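You operate a simulated robot arm through the tools that you are given. There is no shell and no other tool.

The job below is to be done with a simulated robot arm. You get a single attempt, and the scene is never put back.

JOB
Wind the easel FLAT, roll the marked patch teal, then wind to LOW.
Fine: load the roller in the paint tray and rest its head there after; no hand under the easel as it sinks. A coat counts when it lies all over at full strength: go over it till it gets no stronger.

Only the result counts: the job must be done as asked and must still hold three seconds after the hand-in. Knocking over, shifting, dropping, spilling or breaking anything else fails it.

ROBOT AND FRAMES
A 5-joint arm with a two-finger parallel gripper, fixed in place. Base frame: the origin is at the foot of the arm, x ahead of it, y to its left, z up; the work surface is at about z = 0.8. Units: m, rad, N and s.
It reaches about 1.134 m from its shoulder. Its first joint turns from -2.601 to 2.601 rad. Payload 1.57 kg.
Tool frame: the origin (TCP) lies between the finger pads and is the grasp point; the fingertips stand 0.03 m ahead of it; z points along the fingers, y is the line along which they close. Largest opening 0.11 m; finger width 0.024, thickness 0.012; the body of the gripper, 0.048 by 0.112 m, starts 0.078 m behind the TCP.
Orientation is told as [roll, pitch, yaw] about the base's x, y, z axes, in that order, counted from this pose: with the fingers straight down and closing along the base's y, the tool's x points along the base's -x, its y along +y and its z along -z.

CONTROLS
- The arm moves only by the tool step_arm. Its argument "rows" is one flat list of numbers, 7 for each row, row after row: the shift along the tool's x, y, z in cm, then the turn, a rotation vector about the tool's x, y, z in rad, then the opening, from 0 (shut) to 1 (fully open). In form: [dx, dy, dz, ax, ay, az, grip, dx, dy, dz, ax, ay, az, grip, ...]. A call has 1 to 20 rows; each row shifts and turns the commanded pose from where the row before left it, along the tool's axes as they then stand. Each row takes 0.2 s and may step no farther than 0.05 m and 0.15 rad from the row before; otherwise, or with a gripper value out of range, the whole call is refused. Where a pose cannot be reached the arm comes as near as it can. A force on the tool above 40 N (or 10 N above the force at the start of the call, whichever is more), or a blocked arm, ends the call early, and 0.2 s more pass. The fingers move at their own pace (about 0.153 m/s each) and stop on an object; they squeeze with about 26 N. The grip force told is the motor's: it shows also when the fingers shut on nothing. Time passes only in rows, and 0.2 s behind the last, so rows that do not move let the fingers close. The reply holds the time, the measured pose of the TCP, the force on the tool along the base axes, the opening and the grip force, in the units named above and with some noise, with the torque about the TCP (base axes, N m) and any sound that the robot's microphone picked up, and new pictures: "show" is both (left out), scene, wrist or none.
- Cameras (640 x 400 px; columns grow to the right, rows downward): "scene" is fixed at [0.2212, 0.65, 1.6544]; the picture's right is [-0.97, -0.24, 0.00], its down [-0.13, 0.53, -0.84] and it looks along [0.20, -0.81, -0.55] (base axes); focal length 354 px, centre (320, 200). "wrist" rides on the gripper at [0.07, 0.016, -0.141] in the tool frame; the picture's right is [-0.23, 0.97, 0.00], its down [-0.86, -0.20, -0.48] and it looks along [-0.47, -0.11, 0.88] (tool axes); focal length 222 px, centre (320, 200). There is no depth. A picture from a camera that has moved, and an enlarged one, comes with that camera's place and axes in the base frame and with its lens.
- slide_trunk(by): slides the trunk up (or, below 0, down) by that many m; the arm rides with it, the base frame stays. It gives what a move gives, with no picture.
- zoom(camera, box): a new picture of the part [left, top, right, bottom] of that camera's present view, enlarged. It takes no simulated time.
- hand_in(): hands the job in; it is judged then, once.

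Places have to be worked out from the pictures, the camera data and where the tool is seen. Open the gripper and draw the arm clear of the work before you hand the job in, unless the task says otherwise.

The tools are called after ">>>" by a JSON object that holds its "api" and its "payload". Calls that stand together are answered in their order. step_arm: Moves the arm, as the interface text tells. Its arguments: {"type":"object","properties":{"rows":{"type":"array"},"show":{"type":"string","enum":["both","scene","wrist","none"]}},"required":["rows"]} The other tools are called the same way: slide_trunk (by) slides the trunk up or down; zoom (camera, box) takes an enlarged picture of a part of a camera's view; hand_in () hands the job in.

At the start:

```text
t: 0.0
ee_pos: [0.6762, -0.0838, 1.1634]
tool_rot: [0.001, -0.001, 0.0]
ft_force: [-0.2, 0.3, 0.0]
moment: [0.01, 0.02, -0.03]
finger_gap: 0.1099
grip_force: 0.1
trunk travel left (down, up): [-0.898, 0.072]
```

scene: 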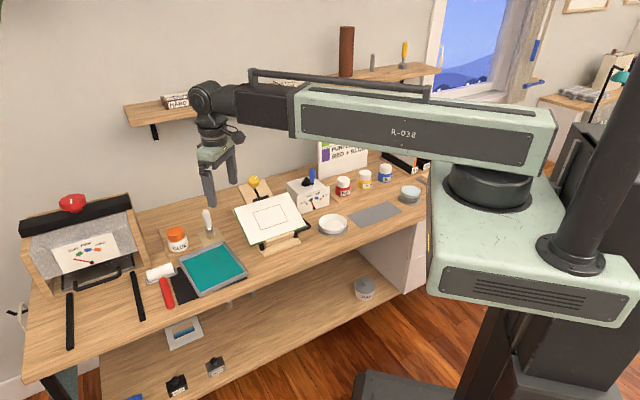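
wrist: 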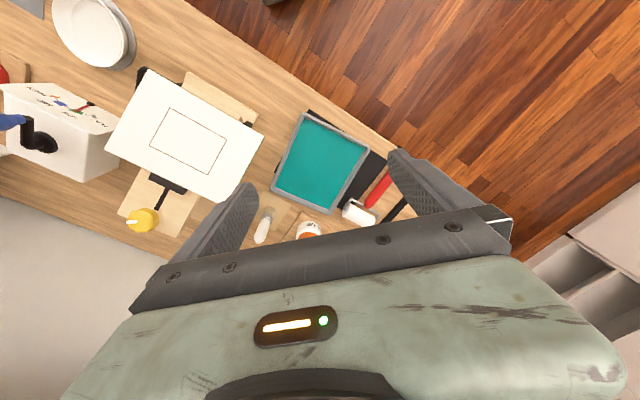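

I'll look closely at the scene before moving: the easel, its crank/knob, the roller and the tray.

>>> {"api": "zoom", "payload": {"camera": "scene", "box": [220, 160, 340, 260]}}

>>> {"api": "zoom", "payload": {"camera": "scene", "box": [130, 190, 270, 320]}}

>>> {"api": "zoom", "payload": {"camera": "wrist", "box": [0, 40, 280, 250]}}

>>> {"api": "zoom", "payload": {"camera": "wrist", "box": [230, 90, 430, 250]}}

>>> {"api": "zoom", "payload": {"camera": "scene", "box": [20, 180, 160, 300]}}

```text
4.00 times, centred on (280, 210) of scene
camera zoom: at [0.2212, 0.65, 1.6544], right [-0.97, -0.24, 0.0], down [-0.13, 0.53, -0.84], along [0.2, -0.81, -0.55], focal length 1416 px, centre (480, 160)
```

zoom: 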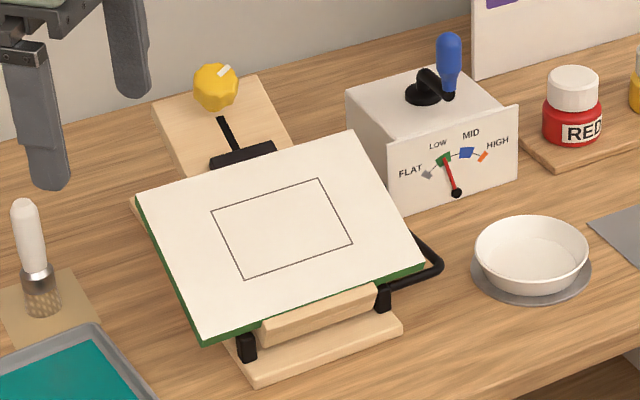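

```text
3.08 times, centred on (200, 255) of scene
camera zoom: at [0.2212, 0.65, 1.6544], right [-0.97, -0.24, 0.0], down [-0.13, 0.53, -0.84], along [0.2, -0.81, -0.55], focal length 1090 px, centre (689, 31)
```

zoom: 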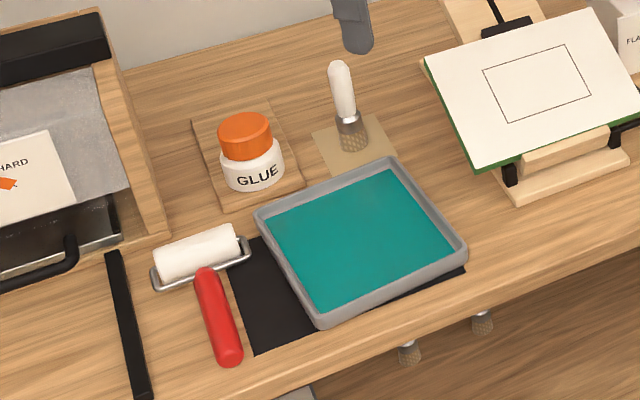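

```text
1.90 times, centred on (140, 145) of wrist
camera zoom: at [0.6048, -0.0664, 1.3062], right [0.23, 0.97, 0.0], down [0.86, -0.2, 0.48], along [0.47, -0.11, -0.88], focal length 423 px, centre (663, 305)
```

zoom: 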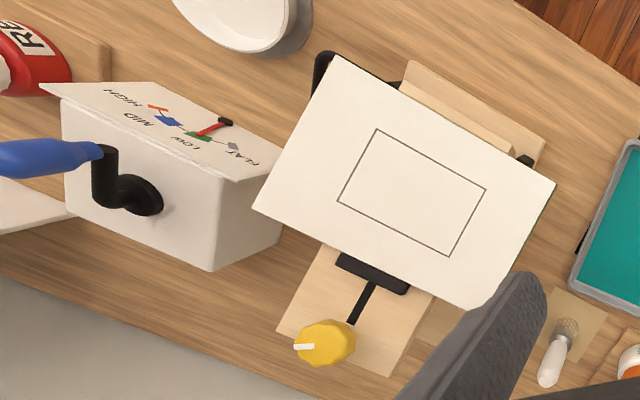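

```text
2.50 times, centred on (330, 170) of wrist
camera zoom: at [0.6048, -0.0664, 1.3062], right [0.23, 0.97, 0.0], down [0.86, -0.2, 0.48], along [0.47, -0.11, -0.88], focal length 555 px, centre (295, 275)
```

zoom: 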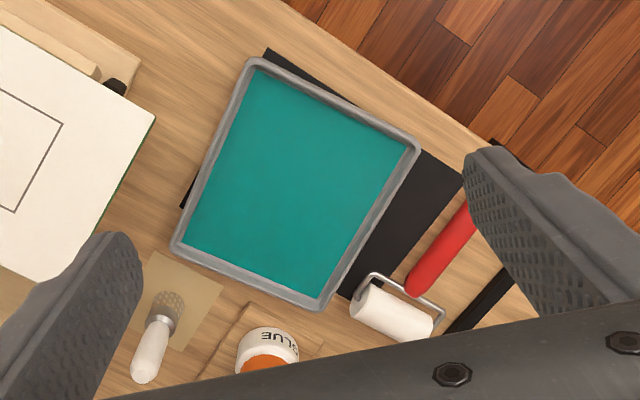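

```text
3.33 times, centred on (90, 240) of scene
camera zoom: at [0.2212, 0.65, 1.6544], right [-0.97, -0.24, 0.0], down [-0.13, 0.53, -0.84], along [0.2, -0.81, -0.55], focal length 1180 px, centre (1087, 67)
```

zoom: 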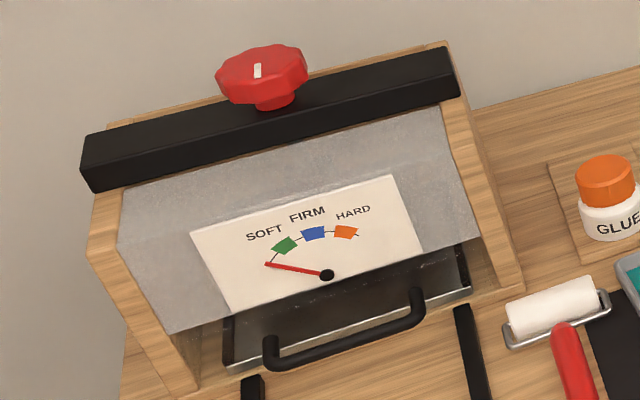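

The gauge on the white crank box reads LOW, and the board is tilted about 20° with its back edge raised. I'll zoom in further on the crank, the roller and the knob for geometry.

>>> {"api": "zoom", "payload": {"camera": "scene", "box": [284, 160, 356, 214]}}

>>> {"api": "zoom", "payload": {"camera": "scene", "box": [135, 250, 215, 315]}}

>>> {"api": "zoom", "payload": {"camera": "scene", "box": [228, 170, 316, 252]}}

>>> {"api": "zoom", "payload": {"camera": "wrist", "box": [0, 70, 130, 190]}}

```text
7.41 times, centred on (320, 187) of scene
camera zoom: at [0.2212, 0.65, 1.6544], right [-0.97, -0.24, 0.0], down [-0.13, 0.53, -0.84], along [0.2, -0.81, -0.55], focal length 2623 px, centre (320, 296)
```

zoom: 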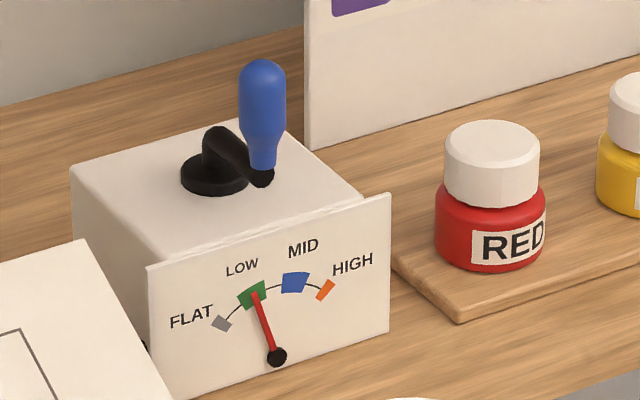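

```text
6.15 times, centred on (175, 282) of scene
camera zoom: at [0.2212, 0.65, 1.6544], right [-0.97, -0.24, 0.0], down [-0.13, 0.53, -0.84], along [0.2, -0.81, -0.55], focal length 2179 px, centre (1212, -308)
```

zoom: 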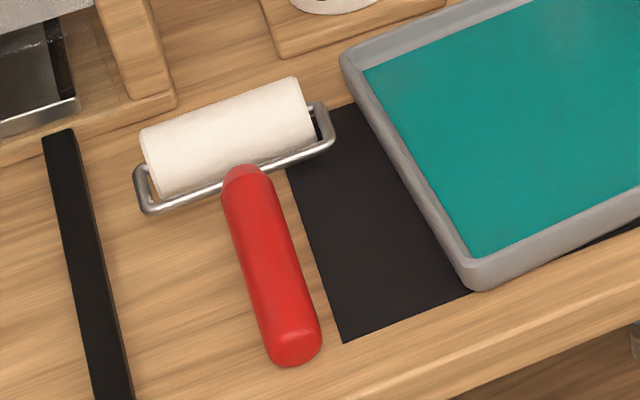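

```text
4.88 times, centred on (272, 211) of scene
camera zoom: at [0.2212, 0.65, 1.6544], right [-0.97, -0.24, 0.0], down [-0.13, 0.53, -0.84], along [0.2, -0.81, -0.55], focal length 1727 px, centre (554, 146)
```

zoom: 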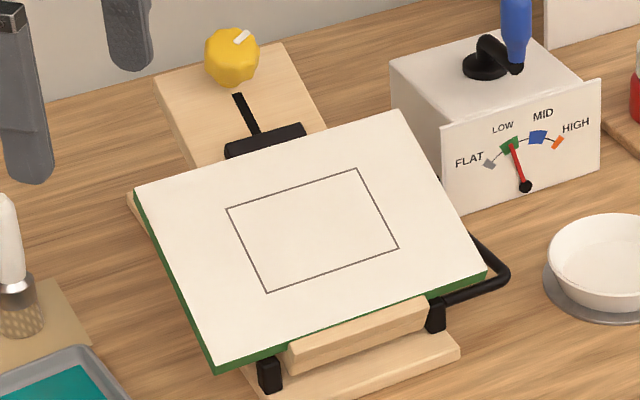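

```text
3.33 times, centred on (65, 130) of wrist
camera zoom: at [0.6048, -0.0664, 1.3062], right [0.23, 0.97, 0.0], down [0.86, -0.2, 0.48], along [0.47, -0.11, -0.88], focal length 740 px, centre (1170, 433)
```

zoom: 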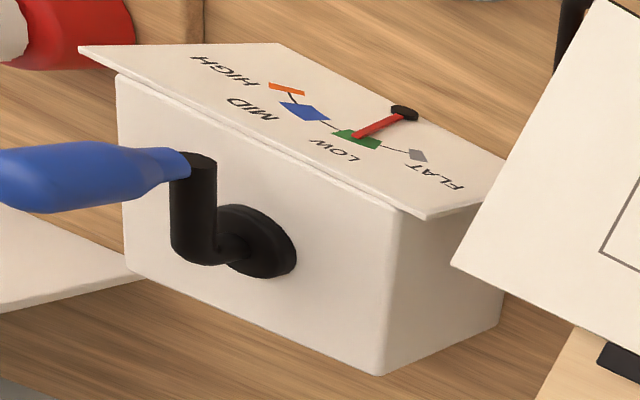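

The crank handle (blue, vertical) appears to be at about (0.555, −0.574), z 0.905–0.97, with its hub near (0.592, −0.616). I'll move high over that area for a better wrist view.

>>> {"api": "step_arm", "payload": {"rows": [1.3, -4.6, 0, 0, 0, 0, 1, 1.3, -4.6, 0, 0, 0, 0, 1, 1.3, -4.6, 0, 0, 0, 0, 1, 1.3, -4.6, 0, 0, 0, 0, 1, 1.3, -4.6, 0, 0, 0, 0, 1, 1.3, -4.6, 0, 0, 0, 0, 1, 1.3, -4.6, 0, 0, 0, 0, 1, 1.3, -4.6, 0, 0, 0, 0, 1, 1.3, -4.6, 0, 0, 0, 0, 1, 0, 0, 0, 0, 0, 0, 1], "show": "both"}}

```text
t: 2.2
ee_pos: [0.5565, -0.497, 1.1653]
tool_rot: [0.001, 0.0, 0.0]
ft_force: [0.0, -0.9, 1.4]
moment: [0.01, 0.01, 0.04]
finger_gap: 0.1102
grip_force: 0.0
trunk travel left (down, up): [-0.898, 0.072]
camera wrist: at [0.4868, -0.4802, 1.3062], right [0.23, 0.97, 0.0], down [0.86, -0.2, 0.48], along [0.47, -0.11, -0.88], focal length 222 px, centre (320, 200)
```

scene: 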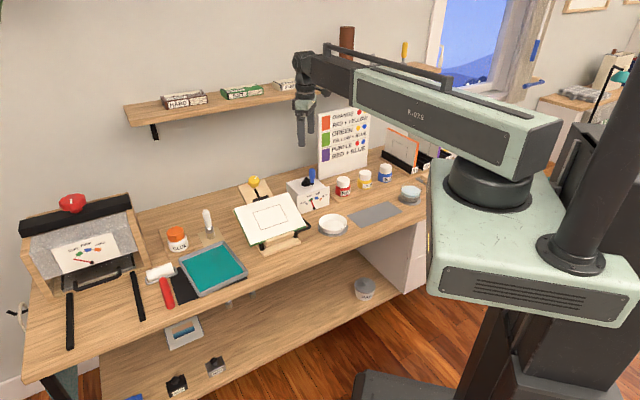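
wrist: 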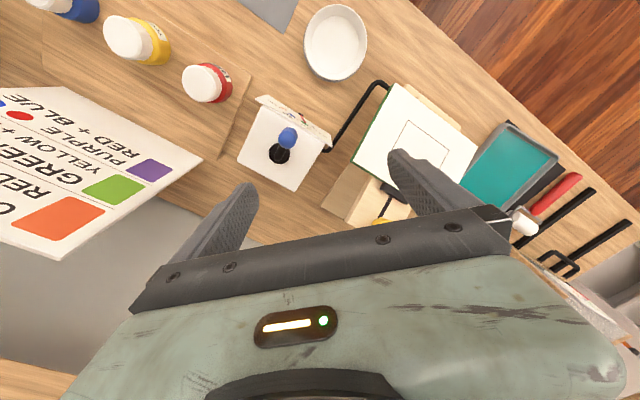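

The pipe clearly links the crank box to the easel. I'll zoom in on the crank in the wrist view to locate the handle precisely.

>>> {"api": "zoom", "payload": {"camera": "wrist", "box": [230, 85, 340, 195]}}

>>> {"api": "zoom", "payload": {"camera": "scene", "box": [280, 150, 360, 215]}}

>>> {"api": "zoom", "payload": {"camera": "wrist", "box": [310, 70, 490, 240]}}

```text
3.64 times, centred on (285, 140) of wrist
camera zoom: at [0.4868, -0.4802, 1.3062], right [0.23, 0.97, 0.0], down [0.86, -0.2, 0.48], along [0.47, -0.11, -0.88], focal length 808 px, centre (447, 418)
```

zoom: 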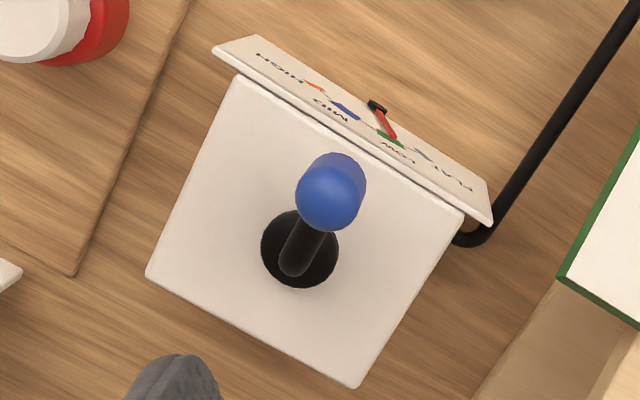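

```text
6.15 times, centred on (320, 182) of scene
camera zoom: at [0.2212, 0.65, 1.6544], right [-0.97, -0.24, 0.0], down [-0.13, 0.53, -0.84], along [0.2, -0.81, -0.55], focal length 2179 px, centre (320, 308)
```

zoom: 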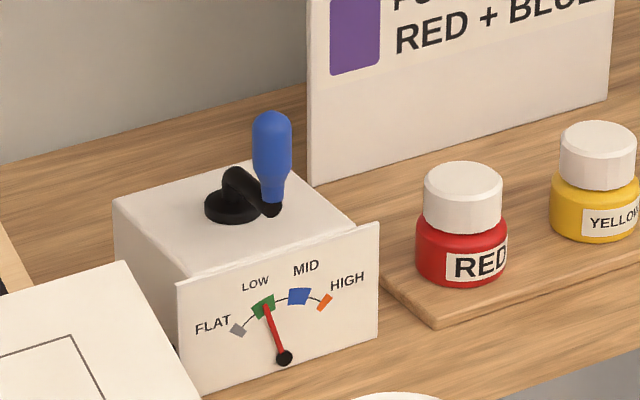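

```text
2.35 times, centred on (400, 155) of wrist
camera zoom: at [0.4868, -0.4802, 1.3062], right [0.23, 0.97, 0.0], down [0.86, -0.2, 0.48], along [0.47, -0.11, -0.88], focal length 523 px, centre (132, 306)
```

zoom: 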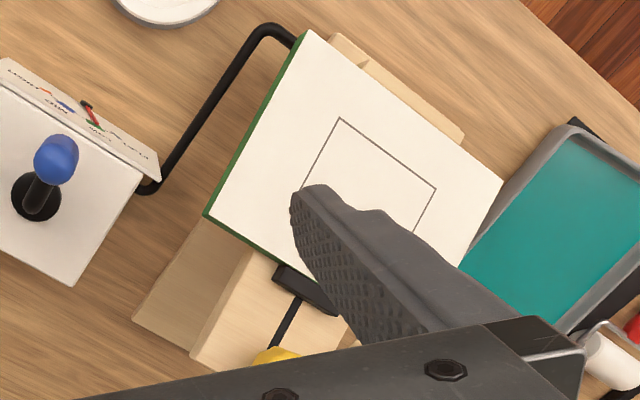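

Two-view triangulation from this better baseline puts the handle at about (0.551, −0.546), z ≈0.92–0.985, with the hub near (0.592, −0.587). I'll lower above the handle and check the alignment.

>>> {"api": "step_arm", "payload": {"rows": [0.2, -1.65, 3, 0, 0, 0, 1, 0.2, -1.65, 3, 0, 0, 0, 1, 0.15, -1.6, 3, 0, 0, 0, 1, 0, 0, 2, 0, 0, 0, 1, 0, 0, 0, 0, 0, 0, 1], "show": "both"}}

```text
t: 3.4
ee_pos: [0.5517, -0.546, 1.1646]
tool_rot: [-0.001, 0.0, 0.001]
ft_force: [0.3, -0.2, -0.4]
moment: [-0.01, 0.02, 0.02]
finger_gap: 0.1101
grip_force: 0.0
out of reach, approached as far as the arm can: row 1, 2, 3, 4
trunk travel left (down, up): [-0.898, 0.072]
camera wrist: at [0.4821, -0.5287, 1.3062], right [0.23, 0.97, 0.0], down [0.86, -0.2, 0.48], along [0.47, -0.11, -0.88], focal length 222 px, centre (320, 200)
```

scene: 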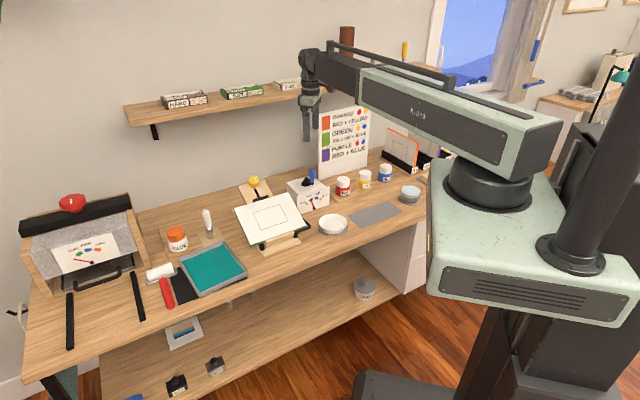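
wrist: 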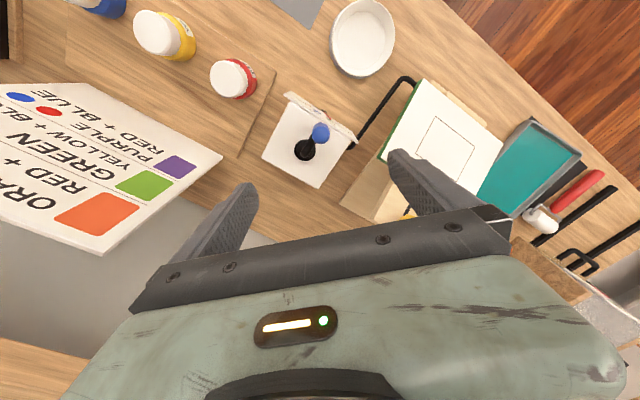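

The arm cannot go lower from this trunk height (its z stays at 1.165), so I'll lower the trunk. Nothing lies in the gripper's path at this height except empty air above the crank.

>>> {"api": "slide_trunk", "payload": {"by": -0.1}}

```text
t: 4.7
ee_pos: [0.5529, -0.5464, 1.0642]
tool_rot: [0.0, 0.001, 0.0]
ft_force: [-0.4, 0.2, -0.1]
moment: [0.05, 0.0, 0.0]
finger_gap: 0.1101
grip_force: 0.0
trunk travel left (down, up): [-0.798, 0.172]
```

The TCP rode down to z≈1.064. I'll look at the handle from here with the wrist and scene cameras.

>>> {"api": "zoom", "payload": {"camera": "wrist", "box": [220, 60, 420, 200]}}

>>> {"api": "zoom", "payload": {"camera": "scene", "box": [270, 90, 390, 220]}}

```text
2.86 times, centred on (320, 130) of wrist
camera zoom: at [0.4821, -0.5287, 1.2062], right [0.23, 0.97, 0.0], down [0.86, -0.2, 0.48], along [0.47, -0.11, -0.88], focal length 635 px, centre (320, 400)
```

zoom: 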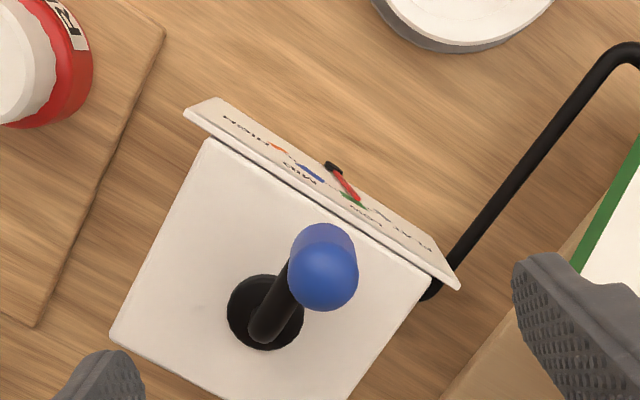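

```text
3.08 times, centred on (330, 155) of scene
camera zoom: at [0.2212, 0.65, 1.6544], right [-0.97, -0.24, 0.0], down [-0.13, 0.53, -0.84], along [0.2, -0.81, -0.55], focal length 1090 px, centre (289, 338)
```

zoom: 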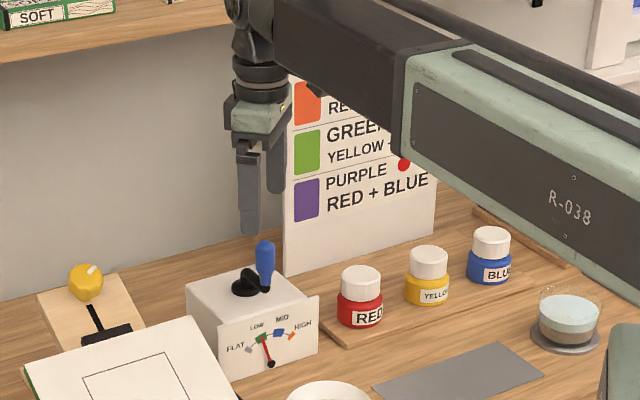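

The handle is right under the TCP at about (0.553, −0.545). I'll raise the arm a bit and then lower the trunk more, so that the arm has downward room for the later work.

>>> {"api": "step_arm", "payload": {"rows": [0, 0, -4, 0, 0, 0, 1, 0, 0, -4, 0, 0, 0, 1, 0, 0, -4, 0, 0, 0, 1, 0, 0, 0, 0, 0, 0, 1], "show": "none"}}

```text
t: 5.7
ee_pos: [0.5522, -0.5461, 1.0643]
tool_rot: [0.001, -0.001, -0.001]
ft_force: [0.9, -0.3, 0.0]
moment: [0.02, 0.01, -0.04]
finger_gap: 0.11
grip_force: 0.0
out of reach, approached as far as the arm can: row 1, 2, 3
trunk travel left (down, up): [-0.798, 0.172]
```

The z did not change, either because the command was still below the reachable range or because height comes only from the trunk. I'll test with a few more upward rows.

>>> {"api": "step_arm", "payload": {"rows": [0, 0, -5, 0, 0, 0, 1, 0, 0, -5, 0, 0, 0, 1, 0, 0, 0, 0, 0, 0, 1], "show": "scene"}}

```text
t: 6.5
ee_pos: [0.5528, -0.5467, 1.0641]
tool_rot: [-0.002, -0.001, 0.001]
ft_force: [0.9, 0.1, -0.3]
moment: [0.0, -0.01, -0.01]
finger_gap: 0.1101
grip_force: 0.1
out of reach, approached as far as the arm can: row 1, 2
trunk travel left (down, up): [-0.798, 0.172]
```

scene: 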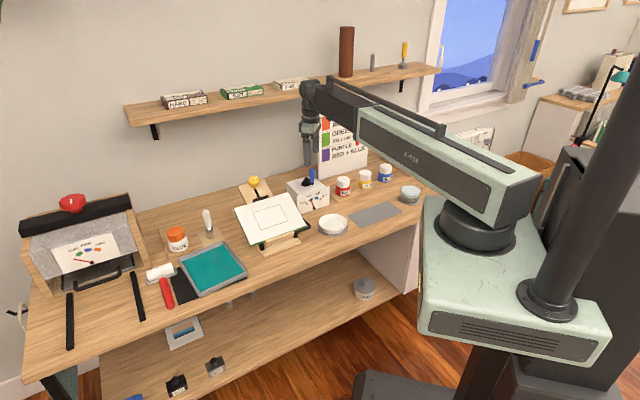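

Neither up nor down moved the arm in z. I'll test a small tilt and a small z step to learn what the arm itself can do, while staying well above everything.

>>> {"api": "step_arm", "payload": {"rows": [0, 0, 0, 0, 0.1, 0, 1, 0, 0, 0, 0, 0.1, 0, 1, 0, 0, 0, 0, 0, 0, 1], "show": "none"}}

>>> {"api": "step_arm", "payload": {"rows": [0, 0, -1, 0, 0, 0, 1, 0, 0, 0, 0, 0, 0, 1], "show": "none"}}

```text
t: 7.3
ee_pos: [0.5535, -0.5456, 1.0697]
tool_rot: [0.0, 0.201, 0.001]
ft_force: [-0.2, -0.5, -1.3]
moment: [0.03, -0.03, 0.02]
finger_gap: 0.11
grip_force: 0.0
out of reach, approached as far as the arm can: row 2
trunk travel left (down, up): [-0.798, 0.172]
```

```text
t: 7.9
ee_pos: [0.5526, -0.5463, 1.0695]
tool_rot: [0.002, 0.201, 0.0]
ft_force: [-0.8, 0.8, -0.1]
moment: [-0.03, 0.0, 0.02]
finger_gap: 0.1098
grip_force: 0.1
out of reach, approached as far as the arm can: row 1
trunk travel left (down, up): [-0.798, 0.172]
```

Tilting works and lifts the TCP slightly, consistent with a wrist at fixed height. So height comes from the trunk and the arm itself moves only in the horizontal plane plus tilt and spin. I'll restore the tilt to vertical.

>>> {"api": "step_arm", "payload": {"rows": [0, 0, 0, 0, -0.1, 0, 1, 0, 0, 0, 0, -0.1, 0, 1, 0, 0, 0, 0, 0, 0, 1], "show": "none"}}

```text
t: 8.7
ee_pos: [0.5533, -0.547, 1.0637]
tool_rot: [0.001, -0.001, 0.0]
ft_force: [-0.5, 0.0, 0.0]
moment: [-0.02, -0.03, 0.02]
finger_gap: 0.1102
grip_force: 0.1
out of reach, approached as far as the arm can: row 1
trunk travel left (down, up): [-0.798, 0.172]
```

Back to vertical with the commanded pose reachable again. I'll lower the trunk 0.10 m so that the open fingers straddle the blue handle (fingertips at about z 0.934, above the crank arm).

>>> {"api": "slide_trunk", "payload": {"by": -0.09}}

>>> {"api": "zoom", "payload": {"camera": "wrist", "box": [200, 60, 460, 220]}}

>>> {"api": "zoom", "payload": {"camera": "scene", "box": [270, 120, 370, 220]}}

```text
t: 10.0
ee_pos: [0.5527, -0.5474, 0.9756]
tool_rot: [-0.001, 0.002, 0.001]
ft_force: [0.0, -0.5, 0.9]
moment: [0.01, 0.01, -0.01]
finger_gap: 0.1102
grip_force: 0.0
trunk travel left (down, up): [-0.708, 0.262]
```

```text
2.46 times, centred on (330, 140) of wrist
camera zoom: at [0.4827, -0.5294, 1.1162], right [0.23, 0.97, 0.0], down [0.86, -0.2, 0.48], along [0.47, -0.11, -0.88], focal length 547 px, centre (295, 348)
```

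zoom: 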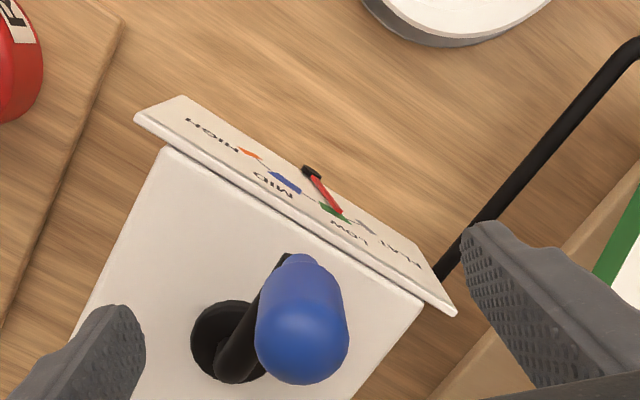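

```text
4.00 times, centred on (320, 170) of scene
camera zoom: at [0.2212, 0.65, 1.6544], right [-0.97, -0.24, 0.0], down [-0.13, 0.53, -0.84], along [0.2, -0.81, -0.55], focal length 1416 px, centre (320, 320)
```

zoom: 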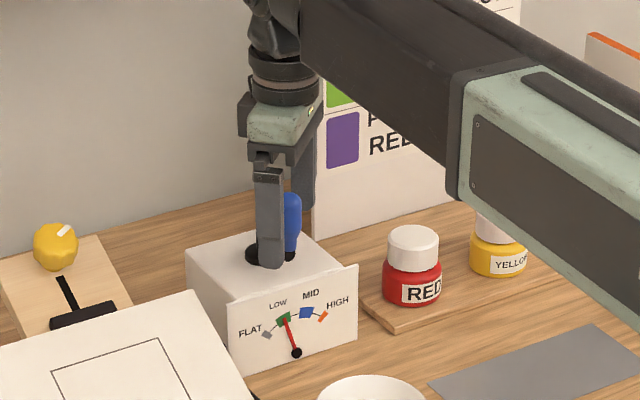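

The handle sits centered between the open fingers (handle ≈(0.556, −0.545), TCP ≈(0.553, −0.547)). I'll lower another centimetre and spin the gripper about −47° so the fingers close along the crank's tangent.

>>> {"api": "slide_trunk", "payload": {"by": -0.01}}

>>> {"api": "step_arm", "payload": {"rows": [-0.1, 0.1, 0, 0, 0, 0.137, 1, 0, 0, 0, 0, 0, 0.137, 1, 0, 0, 0, 0, 0, 0.137, 1, 0, 0, 0, 0, 0, 0.137, 1, 0, 0, 0, 0, 0, 0.137, 1, 0, 0, 0, 0, 0, 0.135, 1, 0, 0, 0, 0, 0, 0, 1], "show": "both"}}

```text
t: 10.6
ee_pos: [0.5541, -0.5468, 0.9638]
tool_rot: [0.0, -0.001, 0.0]
ft_force: [0.0, -0.2, 0.2]
moment: [0.01, -0.01, 0.02]
finger_gap: 0.11
grip_force: 0.0
trunk travel left (down, up): [-0.698, 0.272]
```

```text
t: 12.2
ee_pos: [0.5537, -0.5451, 0.9652]
tool_rot: [0.002, 0.0, -0.822]
ft_force: [0.1, -0.1, 0.0]
moment: [0.01, -0.05, 0.0]
finger_gap: 0.1099
grip_force: 0.0
trunk travel left (down, up): [-0.698, 0.272]
camera wrist: at [0.5179, -0.4826, 1.1062], right [0.87, 0.5, 0.0], down [0.44, -0.76, 0.48], along [0.24, -0.42, -0.88], focal length 222 px, centre (320, 200)
```

scene: 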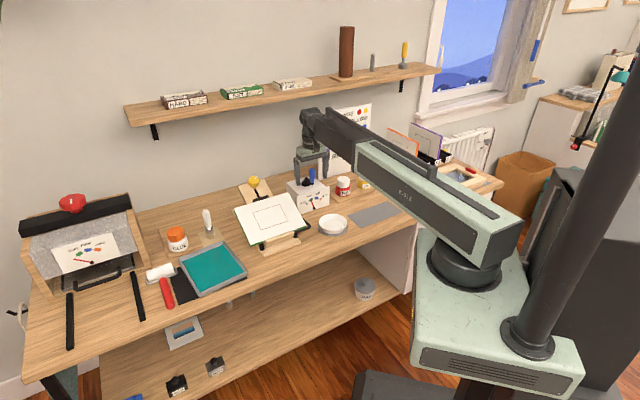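
wrist: 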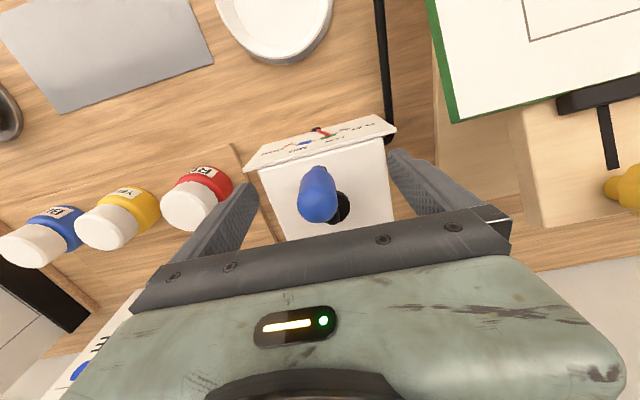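

The handle is now directly under the TCP, with the fingers along the tangent. Closing the gripper on the handle.

>>> {"api": "step_arm", "payload": {"rows": [0, 0, 0, 0, 0, 0, 0.3, 0, 0, 0, 0, 0, 0, 0, 0, 0, 0, 0, 0, 0, 0, 0, 0, 0, 0, 0, 0, 0], "show": "both"}}

```text
t: 13.2
ee_pos: [0.5533, -0.5463, 0.9651]
tool_rot: [0.001, 0.0, -0.821]
ft_force: [-2.7, -0.1, -1.3]
moment: [-0.06, 0.03, 0.02]
finger_gap: 0.0257
grip_force: 36.7
trunk travel left (down, up): [-0.698, 0.272]
camera wrist: at [0.5176, -0.4828, 1.1062], right [0.87, 0.5, 0.0], down [0.44, -0.76, 0.48], along [0.24, -0.41, -0.88], focal length 222 px, centre (320, 200)
```

scene: 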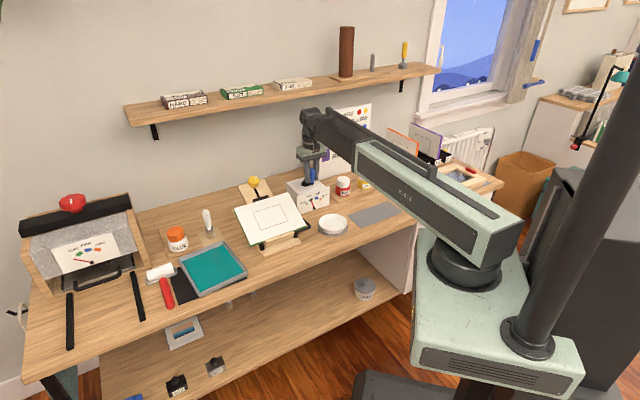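
wrist: 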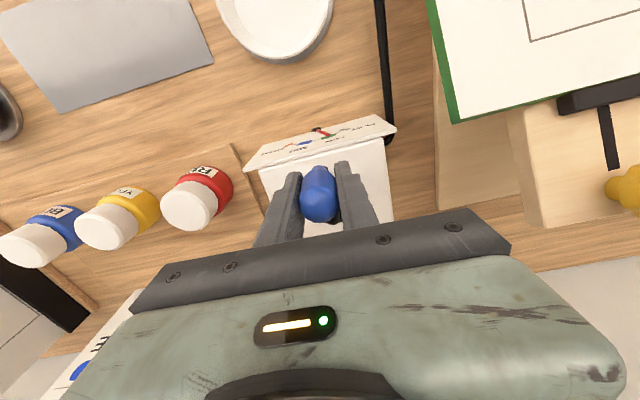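

Gripped: gap 25.7 mm on the handle. I'll try winding counter-clockwise by about 0.75 rad and watch the gauge and forces.

>>> {"api": "step_arm", "payload": {"rows": [-0.1, -0.85, 0, 0, 0, -0.15, 0, -0.1, -0.85, 0, 0, 0, -0.15, 0, -0.1, -0.85, 0, 0, 0, -0.15, 0, -0.1, -0.85, 0, 0, 0, -0.15, 0, -0.1, -0.85, 0, 0, 0, -0.15, 0], "show": "both"}}

>>> {"api": "zoom", "payload": {"camera": "scene", "box": [225, 150, 345, 250]}}

```text
t: 14.4
ee_pos: [0.5393, -0.5847, 0.9657]
tool_rot: [0.0, 0.0, -0.068]
ft_force: [0.1, 2.8, -2.9]
moment: [0.44, 0.64, 0.02]
finger_gap: 0.0258
grip_force: 37.4
trunk travel left (down, up): [-0.698, 0.272]
camera wrist: at [0.469, -0.5623, 1.1062], right [0.29, 0.96, 0.0], down [0.84, -0.26, 0.48], along [0.46, -0.14, -0.88], focal length 222 px, centre (320, 200)
```

scene: 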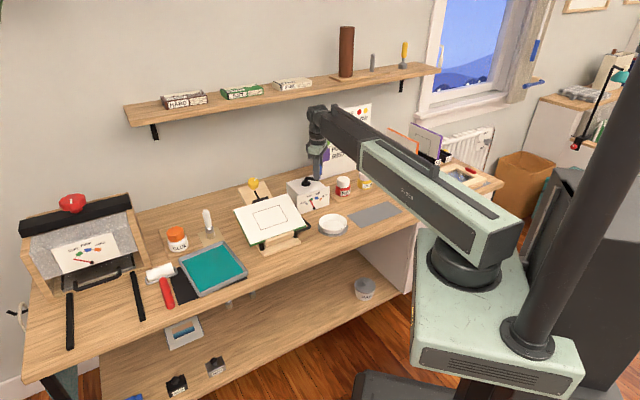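
wrist: 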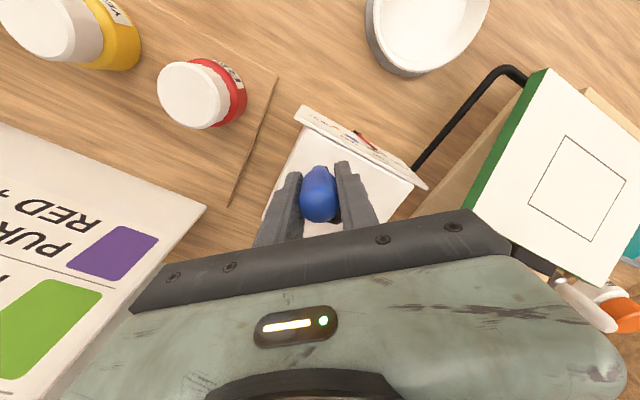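

```text
4.00 times, centred on (285, 200) of scene
camera zoom: at [0.2212, 0.65, 1.6544], right [-0.97, -0.24, 0.0], down [-0.13, 0.53, -0.84], along [0.2, -0.81, -0.55], focal length 1416 px, centre (460, 200)
```

zoom: 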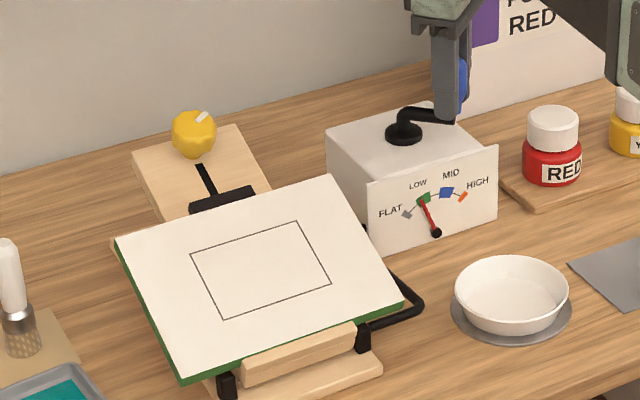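

The crank turns freely and the pointer has moved from LOW toward FLAT, so counter-clockwise is correct. Before bringing the hand to the far side of the circle, I'll check the clearance to the shelf and the sign.

>>> {"api": "zoom", "payload": {"camera": "scene", "box": [110, 20, 450, 220]}}

>>> {"api": "zoom", "payload": {"camera": "scene", "box": [270, 50, 450, 180]}}

```text
1.88 times, centred on (280, 120) of scene
camera zoom: at [0.2212, 0.65, 1.6544], right [-0.97, -0.24, 0.0], down [-0.13, 0.53, -0.84], along [0.2, -0.81, -0.55], focal length 667 px, centre (395, 351)
```

zoom: 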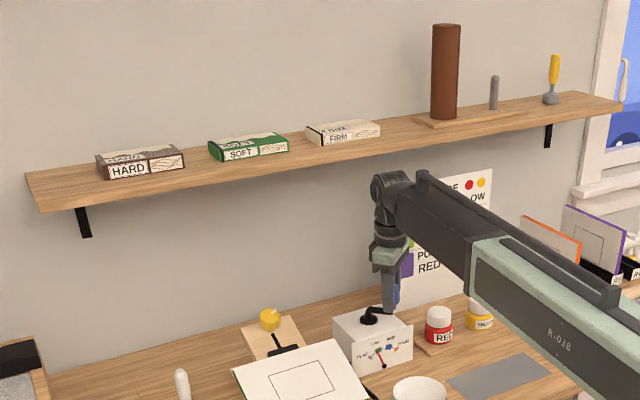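

```text
3.08 times, centred on (360, 115) of scene
camera zoom: at [0.2212, 0.65, 1.6544], right [-0.97, -0.24, 0.0], down [-0.13, 0.53, -0.84], along [0.2, -0.81, -0.55], focal length 1090 px, centre (197, 462)
```

zoom: 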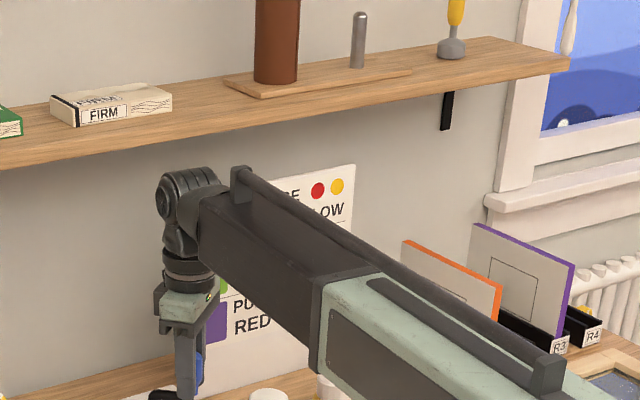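

The shelf (z≈1.22–1.24) overhangs to about 6 cm beyond the crank circle's far side, right at wrist height, so a vertical tool there would be tight. I'll release, square the gripper to the table and tilt it so the wrist stays toward the front, then re-grip.

>>> {"api": "step_arm", "payload": {"rows": [0, 0, 0, 0, 0, 0, 1, 0, 0, 0, 0, 0, 0, 1, 0, 0, 0, 0, 0, 0, 1, 0, 0, 0, 0, 0, 0.135, 1, 0, 0, 0, 0, 0, 0.135, 1, 0, 0, 0, 0, 0, 0.135, 1, 0, 0, 0, 0, 0, 0.135, 1, 0, 0, 0, 0, 0, 0.132, 1, 0, 0, 0, 0, -0.125, 0, 1, 0, 0, 0, 0, -0.125, 0, 1, 0, 0, 0, 0, 0, 0, 1], "show": "both"}}

```text
t: 16.8
ee_pos: [0.5388, -0.5841, 0.9732]
tool_rot: [0.002, -0.252, -0.744]
ft_force: [-0.6, 0.5, -0.1]
moment: [0.02, 0.0, 0.04]
finger_gap: 0.11
grip_force: 0.0
out of reach, approached as far as the arm can: row 10
trunk travel left (down, up): [-0.698, 0.272]
camera wrist: at [0.4724, -0.5016, 1.092], right [0.82, 0.57, 0.06], down [0.39, -0.63, 0.68], along [0.42, -0.53, -0.73], focal length 222 px, centre (320, 200)
```

scene: 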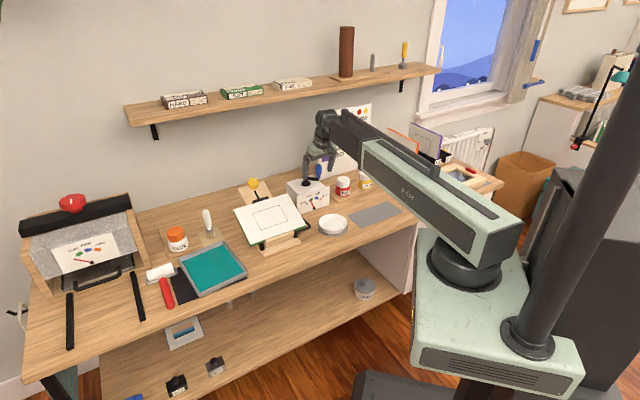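
wrist: 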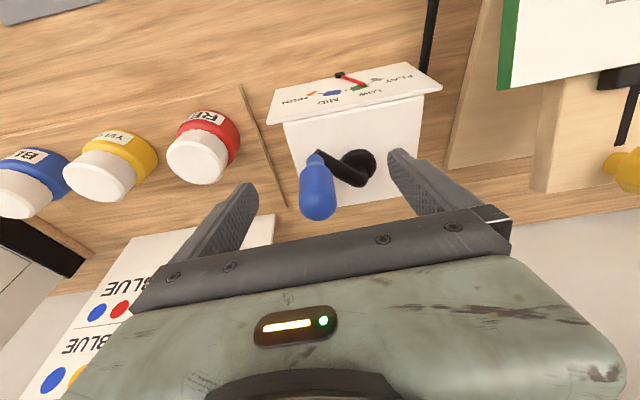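

The handle is still centered under the TCP, the tool leans away from the shelf and the pointer has held position. I'll lower 8 mm and re-grip.

>>> {"api": "slide_trunk", "payload": {"by": -0.008}}

>>> {"api": "step_arm", "payload": {"rows": [0, 0, 0, 0, 0, 0, 0.3, 0, 0, 0, 0, 0, 0, 0, 0, 0, 0, 0, 0, 0, 0, 0, 0, 0, 0, 0, 0, 0], "show": "wrist"}}

```text
t: 17.3
ee_pos: [0.5384, -0.5835, 0.9646]
tool_rot: [-0.001, -0.25, -0.742]
ft_force: [-0.7, -0.2, -0.1]
moment: [-0.01, -0.03, 0.0]
finger_gap: 0.11
grip_force: 0.1
trunk travel left (down, up): [-0.69, 0.28]
```

```text
t: 18.3
ee_pos: [0.5364, -0.5848, 0.9646]
tool_rot: [0.0, -0.247, -0.742]
ft_force: [-7.8, -3.4, -3.0]
moment: [-0.27, -0.06, -0.02]
finger_gap: 0.0257
grip_force: 37.1
trunk travel left (down, up): [-0.69, 0.28]
camera wrist: at [0.4716, -0.5022, 1.084], right [0.82, 0.57, 0.06], down [0.39, -0.63, 0.67], along [0.42, -0.53, -0.74], focal length 222 px, centre (320, 200)
```

wrist: 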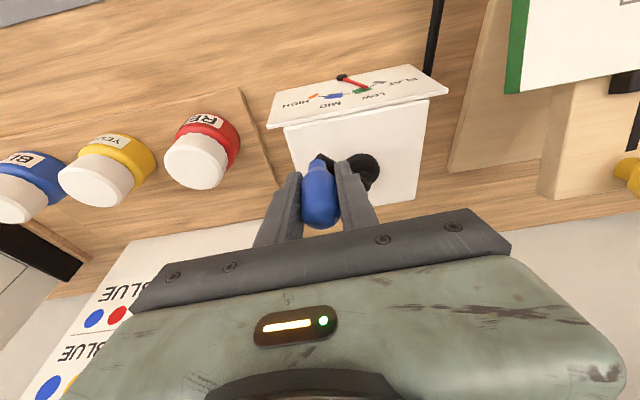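

Gripped again. I'll continue counter-clockwise with a fixed tool heading along the estimated circle, one radian first, checking the forces and gauge.

>>> {"api": "step_arm", "payload": {"rows": [-1.033, -0.922, 0.263, 0, 0, 0, 0, -1.221, -0.628, 0.311, 0, 0, 0, 0, -1.334, -0.297, 0.34, 0, 0, 0, 0, -1.364, 0.052, 0.348, 0, 0, 0, 0], "show": "both"}}

>>> {"api": "zoom", "payload": {"camera": "scene", "box": [225, 150, 345, 250]}}

```text
t: 19.3
ee_pos: [0.5633, -0.6327, 0.9647]
tool_rot: [0.003, -0.252, -0.74]
ft_force: [-2.2, -1.9, 1.8]
moment: [0.63, 1.05, -0.02]
finger_gap: 0.0258
grip_force: 37.2
trunk travel left (down, up): [-0.69, 0.28]
camera wrist: at [0.4983, -0.5498, 1.0841], right [0.82, 0.57, 0.06], down [0.39, -0.63, 0.68], along [0.42, -0.53, -0.73], focal length 222 px, centre (320, 200)
```

scene: 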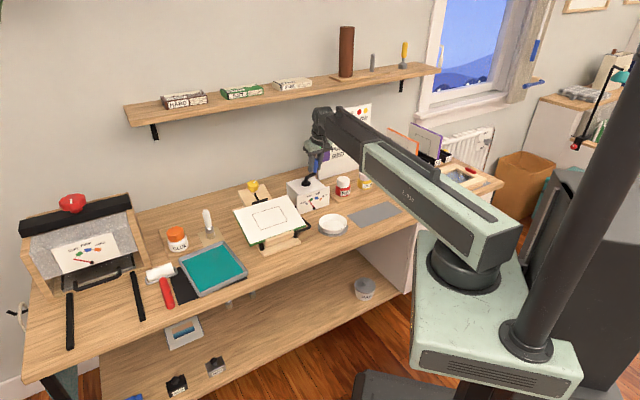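
wrist: 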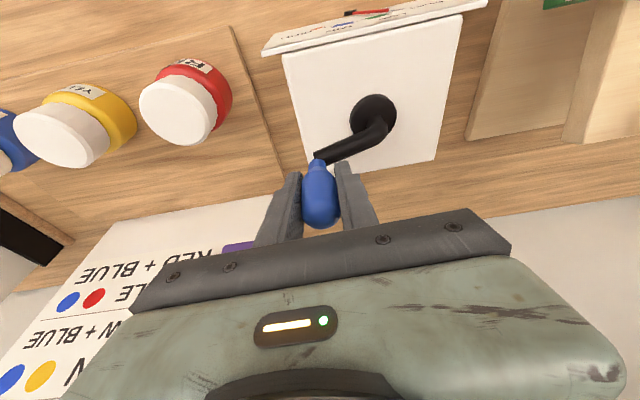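

```text
4.00 times, centred on (285, 200) of scene
camera zoom: at [0.2212, 0.65, 1.6544], right [-0.97, -0.24, 0.0], down [-0.13, 0.53, -0.84], along [0.2, -0.81, -0.55], focal length 1416 px, centre (460, 200)
```

zoom: 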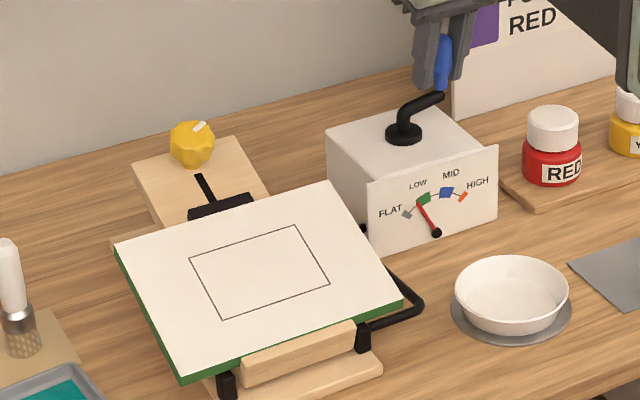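

The circle fits (measured radius 0.0566) and the forces are low. The pointer moves about 6° per radian, so FLAT should be about one full turn from LOW. I'll continue around the far side.

>>> {"api": "step_arm", "payload": {"rows": [-1.309, 0.399, 0.334, 0, 0, 0, 0, -1.173, 0.721, 0.299, 0, 0, 0, 0, -0.963, 0.998, 0.246, 0, 0, 0, 0, -0.694, 1.214, 0.177, 0, 0, 0, 0, -0.382, 1.351, 0.097, 0, 0, 0, 0, -0.046, 1.408, 0.012, 0, 0, 0, 0, 0.293, 1.376, -0.075, 0, 0, 0, 0, 0.614, 1.259, -0.157, 0, 0, 0, 0], "show": "both"}}

>>> {"api": "zoom", "payload": {"camera": "scene", "box": [225, 150, 345, 250]}}

```text
t: 21.1
ee_pos: [0.6466, -0.5932, 0.9645]
tool_rot: [-0.001, -0.248, -0.743]
ft_force: [-27.9, 1.0, -13.2]
moment: [-0.01, -0.04, 0.04]
finger_gap: 0.0259
grip_force: 36.7
trunk travel left (down, up): [-0.69, 0.28]
camera wrist: at [0.5813, -0.5116, 1.0845], right [0.82, 0.57, 0.05], down [0.39, -0.63, 0.67], along [0.42, -0.53, -0.74], focal length 222 px, centre (320, 200)
```

scene: 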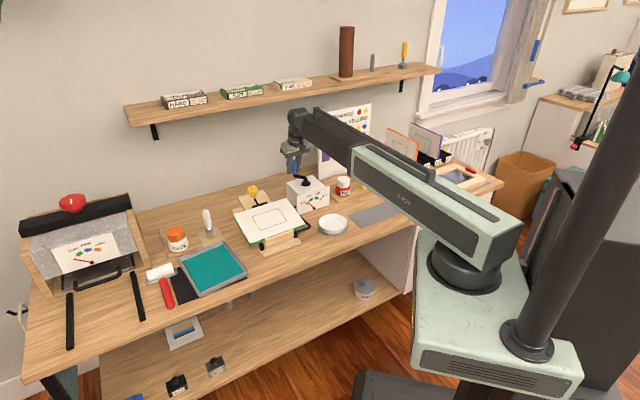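
wrist: 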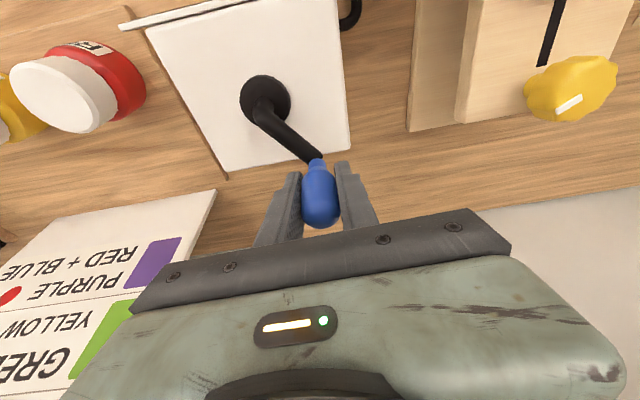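

```text
4.00 times, centred on (285, 200) of scene
camera zoom: at [0.2212, 0.65, 1.6544], right [-0.97, -0.24, 0.0], down [-0.13, 0.53, -0.84], along [0.2, -0.81, -0.55], focal length 1416 px, centre (460, 200)
```

zoom: 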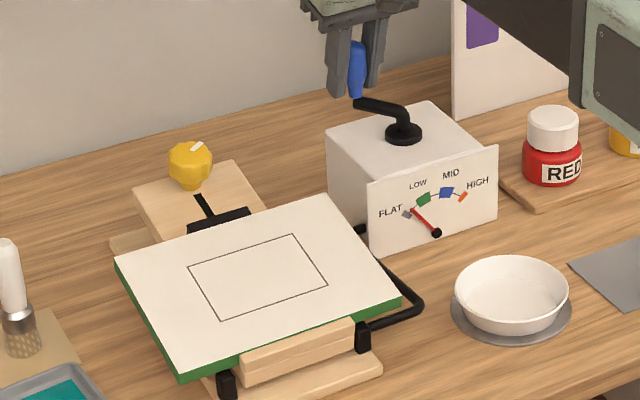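

The pointer is now about two-thirds of the way to FLAT. The readings show that my circle was a few mm too large (≈28 N pull), so I'll refit to center (0.592, −0.586), R 0.055 and continue.

>>> {"api": "step_arm", "payload": {"rows": [1.172, 0.696, -0.299, 0, 0, 0, 0, 1.107, 0.757, -0.282, 0, 0, 0, 0, 1.257, 0.453, -0.32, 0, 0, 0, 0, 1.312, 0.115, -0.334, 0, 0, 0, 0, 1.313, -0.224, -0.335, 0, 0, 0, 0], "show": "both"}}

>>> {"api": "zoom", "payload": {"camera": "scene", "box": [225, 150, 345, 250]}}

```text
t: 22.3
ee_pos: [0.6157, -0.5358, 0.966]
tool_rot: [0.001, -0.248, -0.742]
ft_force: [6.0, 3.9, 5.8]
moment: [-0.64, -0.9, 0.03]
finger_gap: 0.026
grip_force: 36.7
trunk travel left (down, up): [-0.69, 0.28]
camera wrist: at [0.5501, -0.453, 1.0843], right [0.82, 0.57, 0.06], down [0.39, -0.63, 0.68], along [0.42, -0.53, -0.74], focal length 222 px, centre (320, 200)
```

scene: 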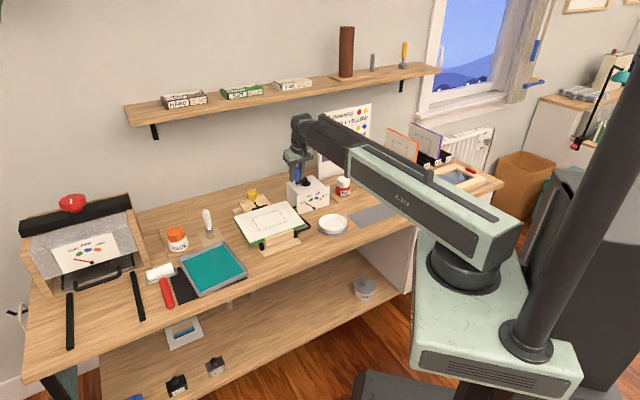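
wrist: 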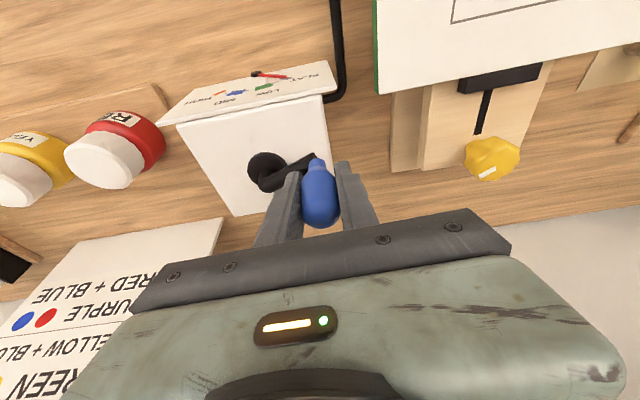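

```text
4.00 times, centred on (285, 200) of scene
camera zoom: at [0.2212, 0.65, 1.6544], right [-0.97, -0.24, 0.0], down [-0.13, 0.53, -0.84], along [0.2, -0.81, -0.55], focal length 1416 px, centre (460, 200)
```

zoom: 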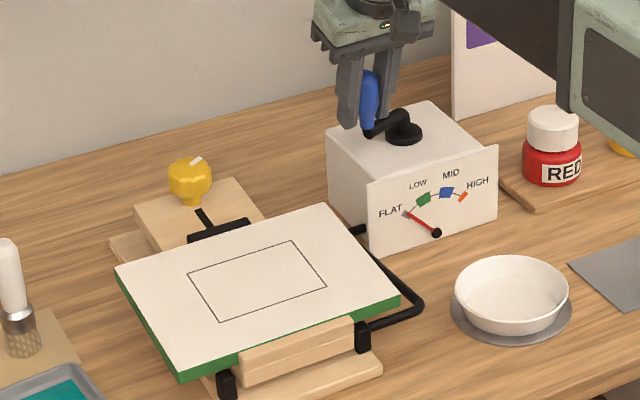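

The pointer now looks close to the FLAT mark. I'll zoom in further on the gauge and board.

>>> {"api": "zoom", "payload": {"camera": "scene", "box": [312, 183, 352, 215]}}

>>> {"api": "zoom", "payload": {"camera": "wrist", "box": [150, 40, 370, 170]}}

>>> {"api": "zoom", "payload": {"camera": "scene", "box": [225, 190, 335, 256]}}

```text
12.50 times, centred on (332, 199) of scene
camera zoom: at [0.2212, 0.65, 1.6544], right [-0.97, -0.24, 0.0], down [-0.13, 0.53, -0.84], along [0.2, -0.81, -0.55], focal length 4426 px, centre (170, 212)
```

zoom: 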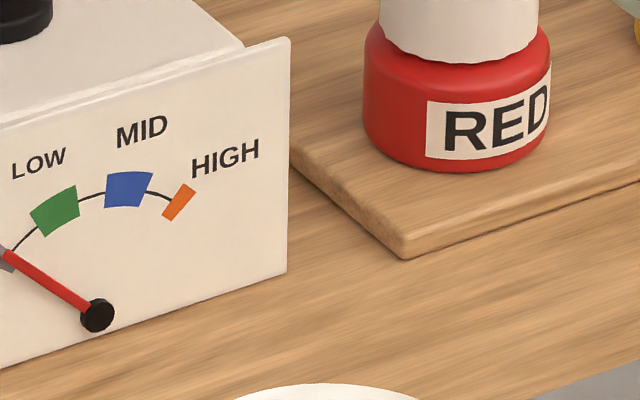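

```text
2.91 times, centred on (260, 105) of wrist
camera zoom: at [0.5501, -0.453, 1.0843], right [0.82, 0.57, 0.06], down [0.39, -0.63, 0.68], along [0.42, -0.53, -0.74], focal length 646 px, centre (494, 476)
```

zoom: 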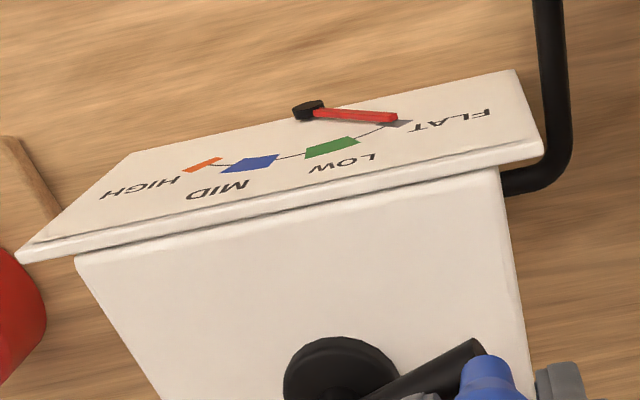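

```text
5.82 times, centred on (280, 223) of scene
camera zoom: at [0.2212, 0.65, 1.6544], right [-0.97, -0.24, 0.0], down [-0.13, 0.53, -0.84], along [0.2, -0.81, -0.55], focal length 2060 px, centre (553, 66)
```

zoom: 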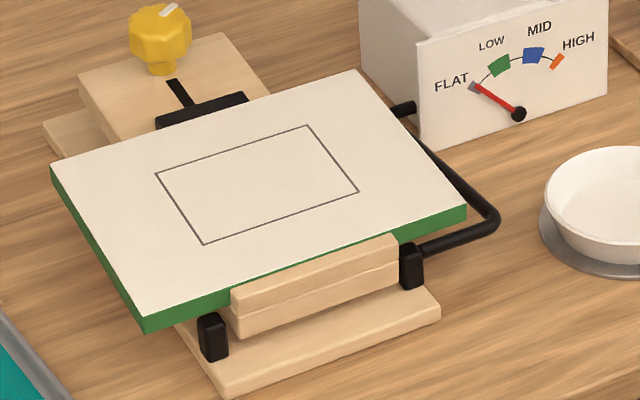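

>>> {"api": "zoom", "payload": {"camera": "scene", "box": [305, 188, 337, 214]}}

```text
15.38 times, centred on (321, 201) of scene
camera zoom: at [0.2212, 0.65, 1.6544], right [-0.97, -0.24, 0.0], down [-0.13, 0.53, -0.84], along [0.2, -0.81, -0.55], focal length 5448 px, centre (305, 185)
```

zoom: 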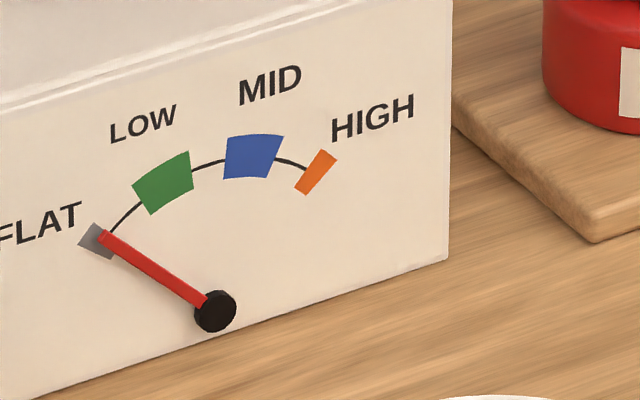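

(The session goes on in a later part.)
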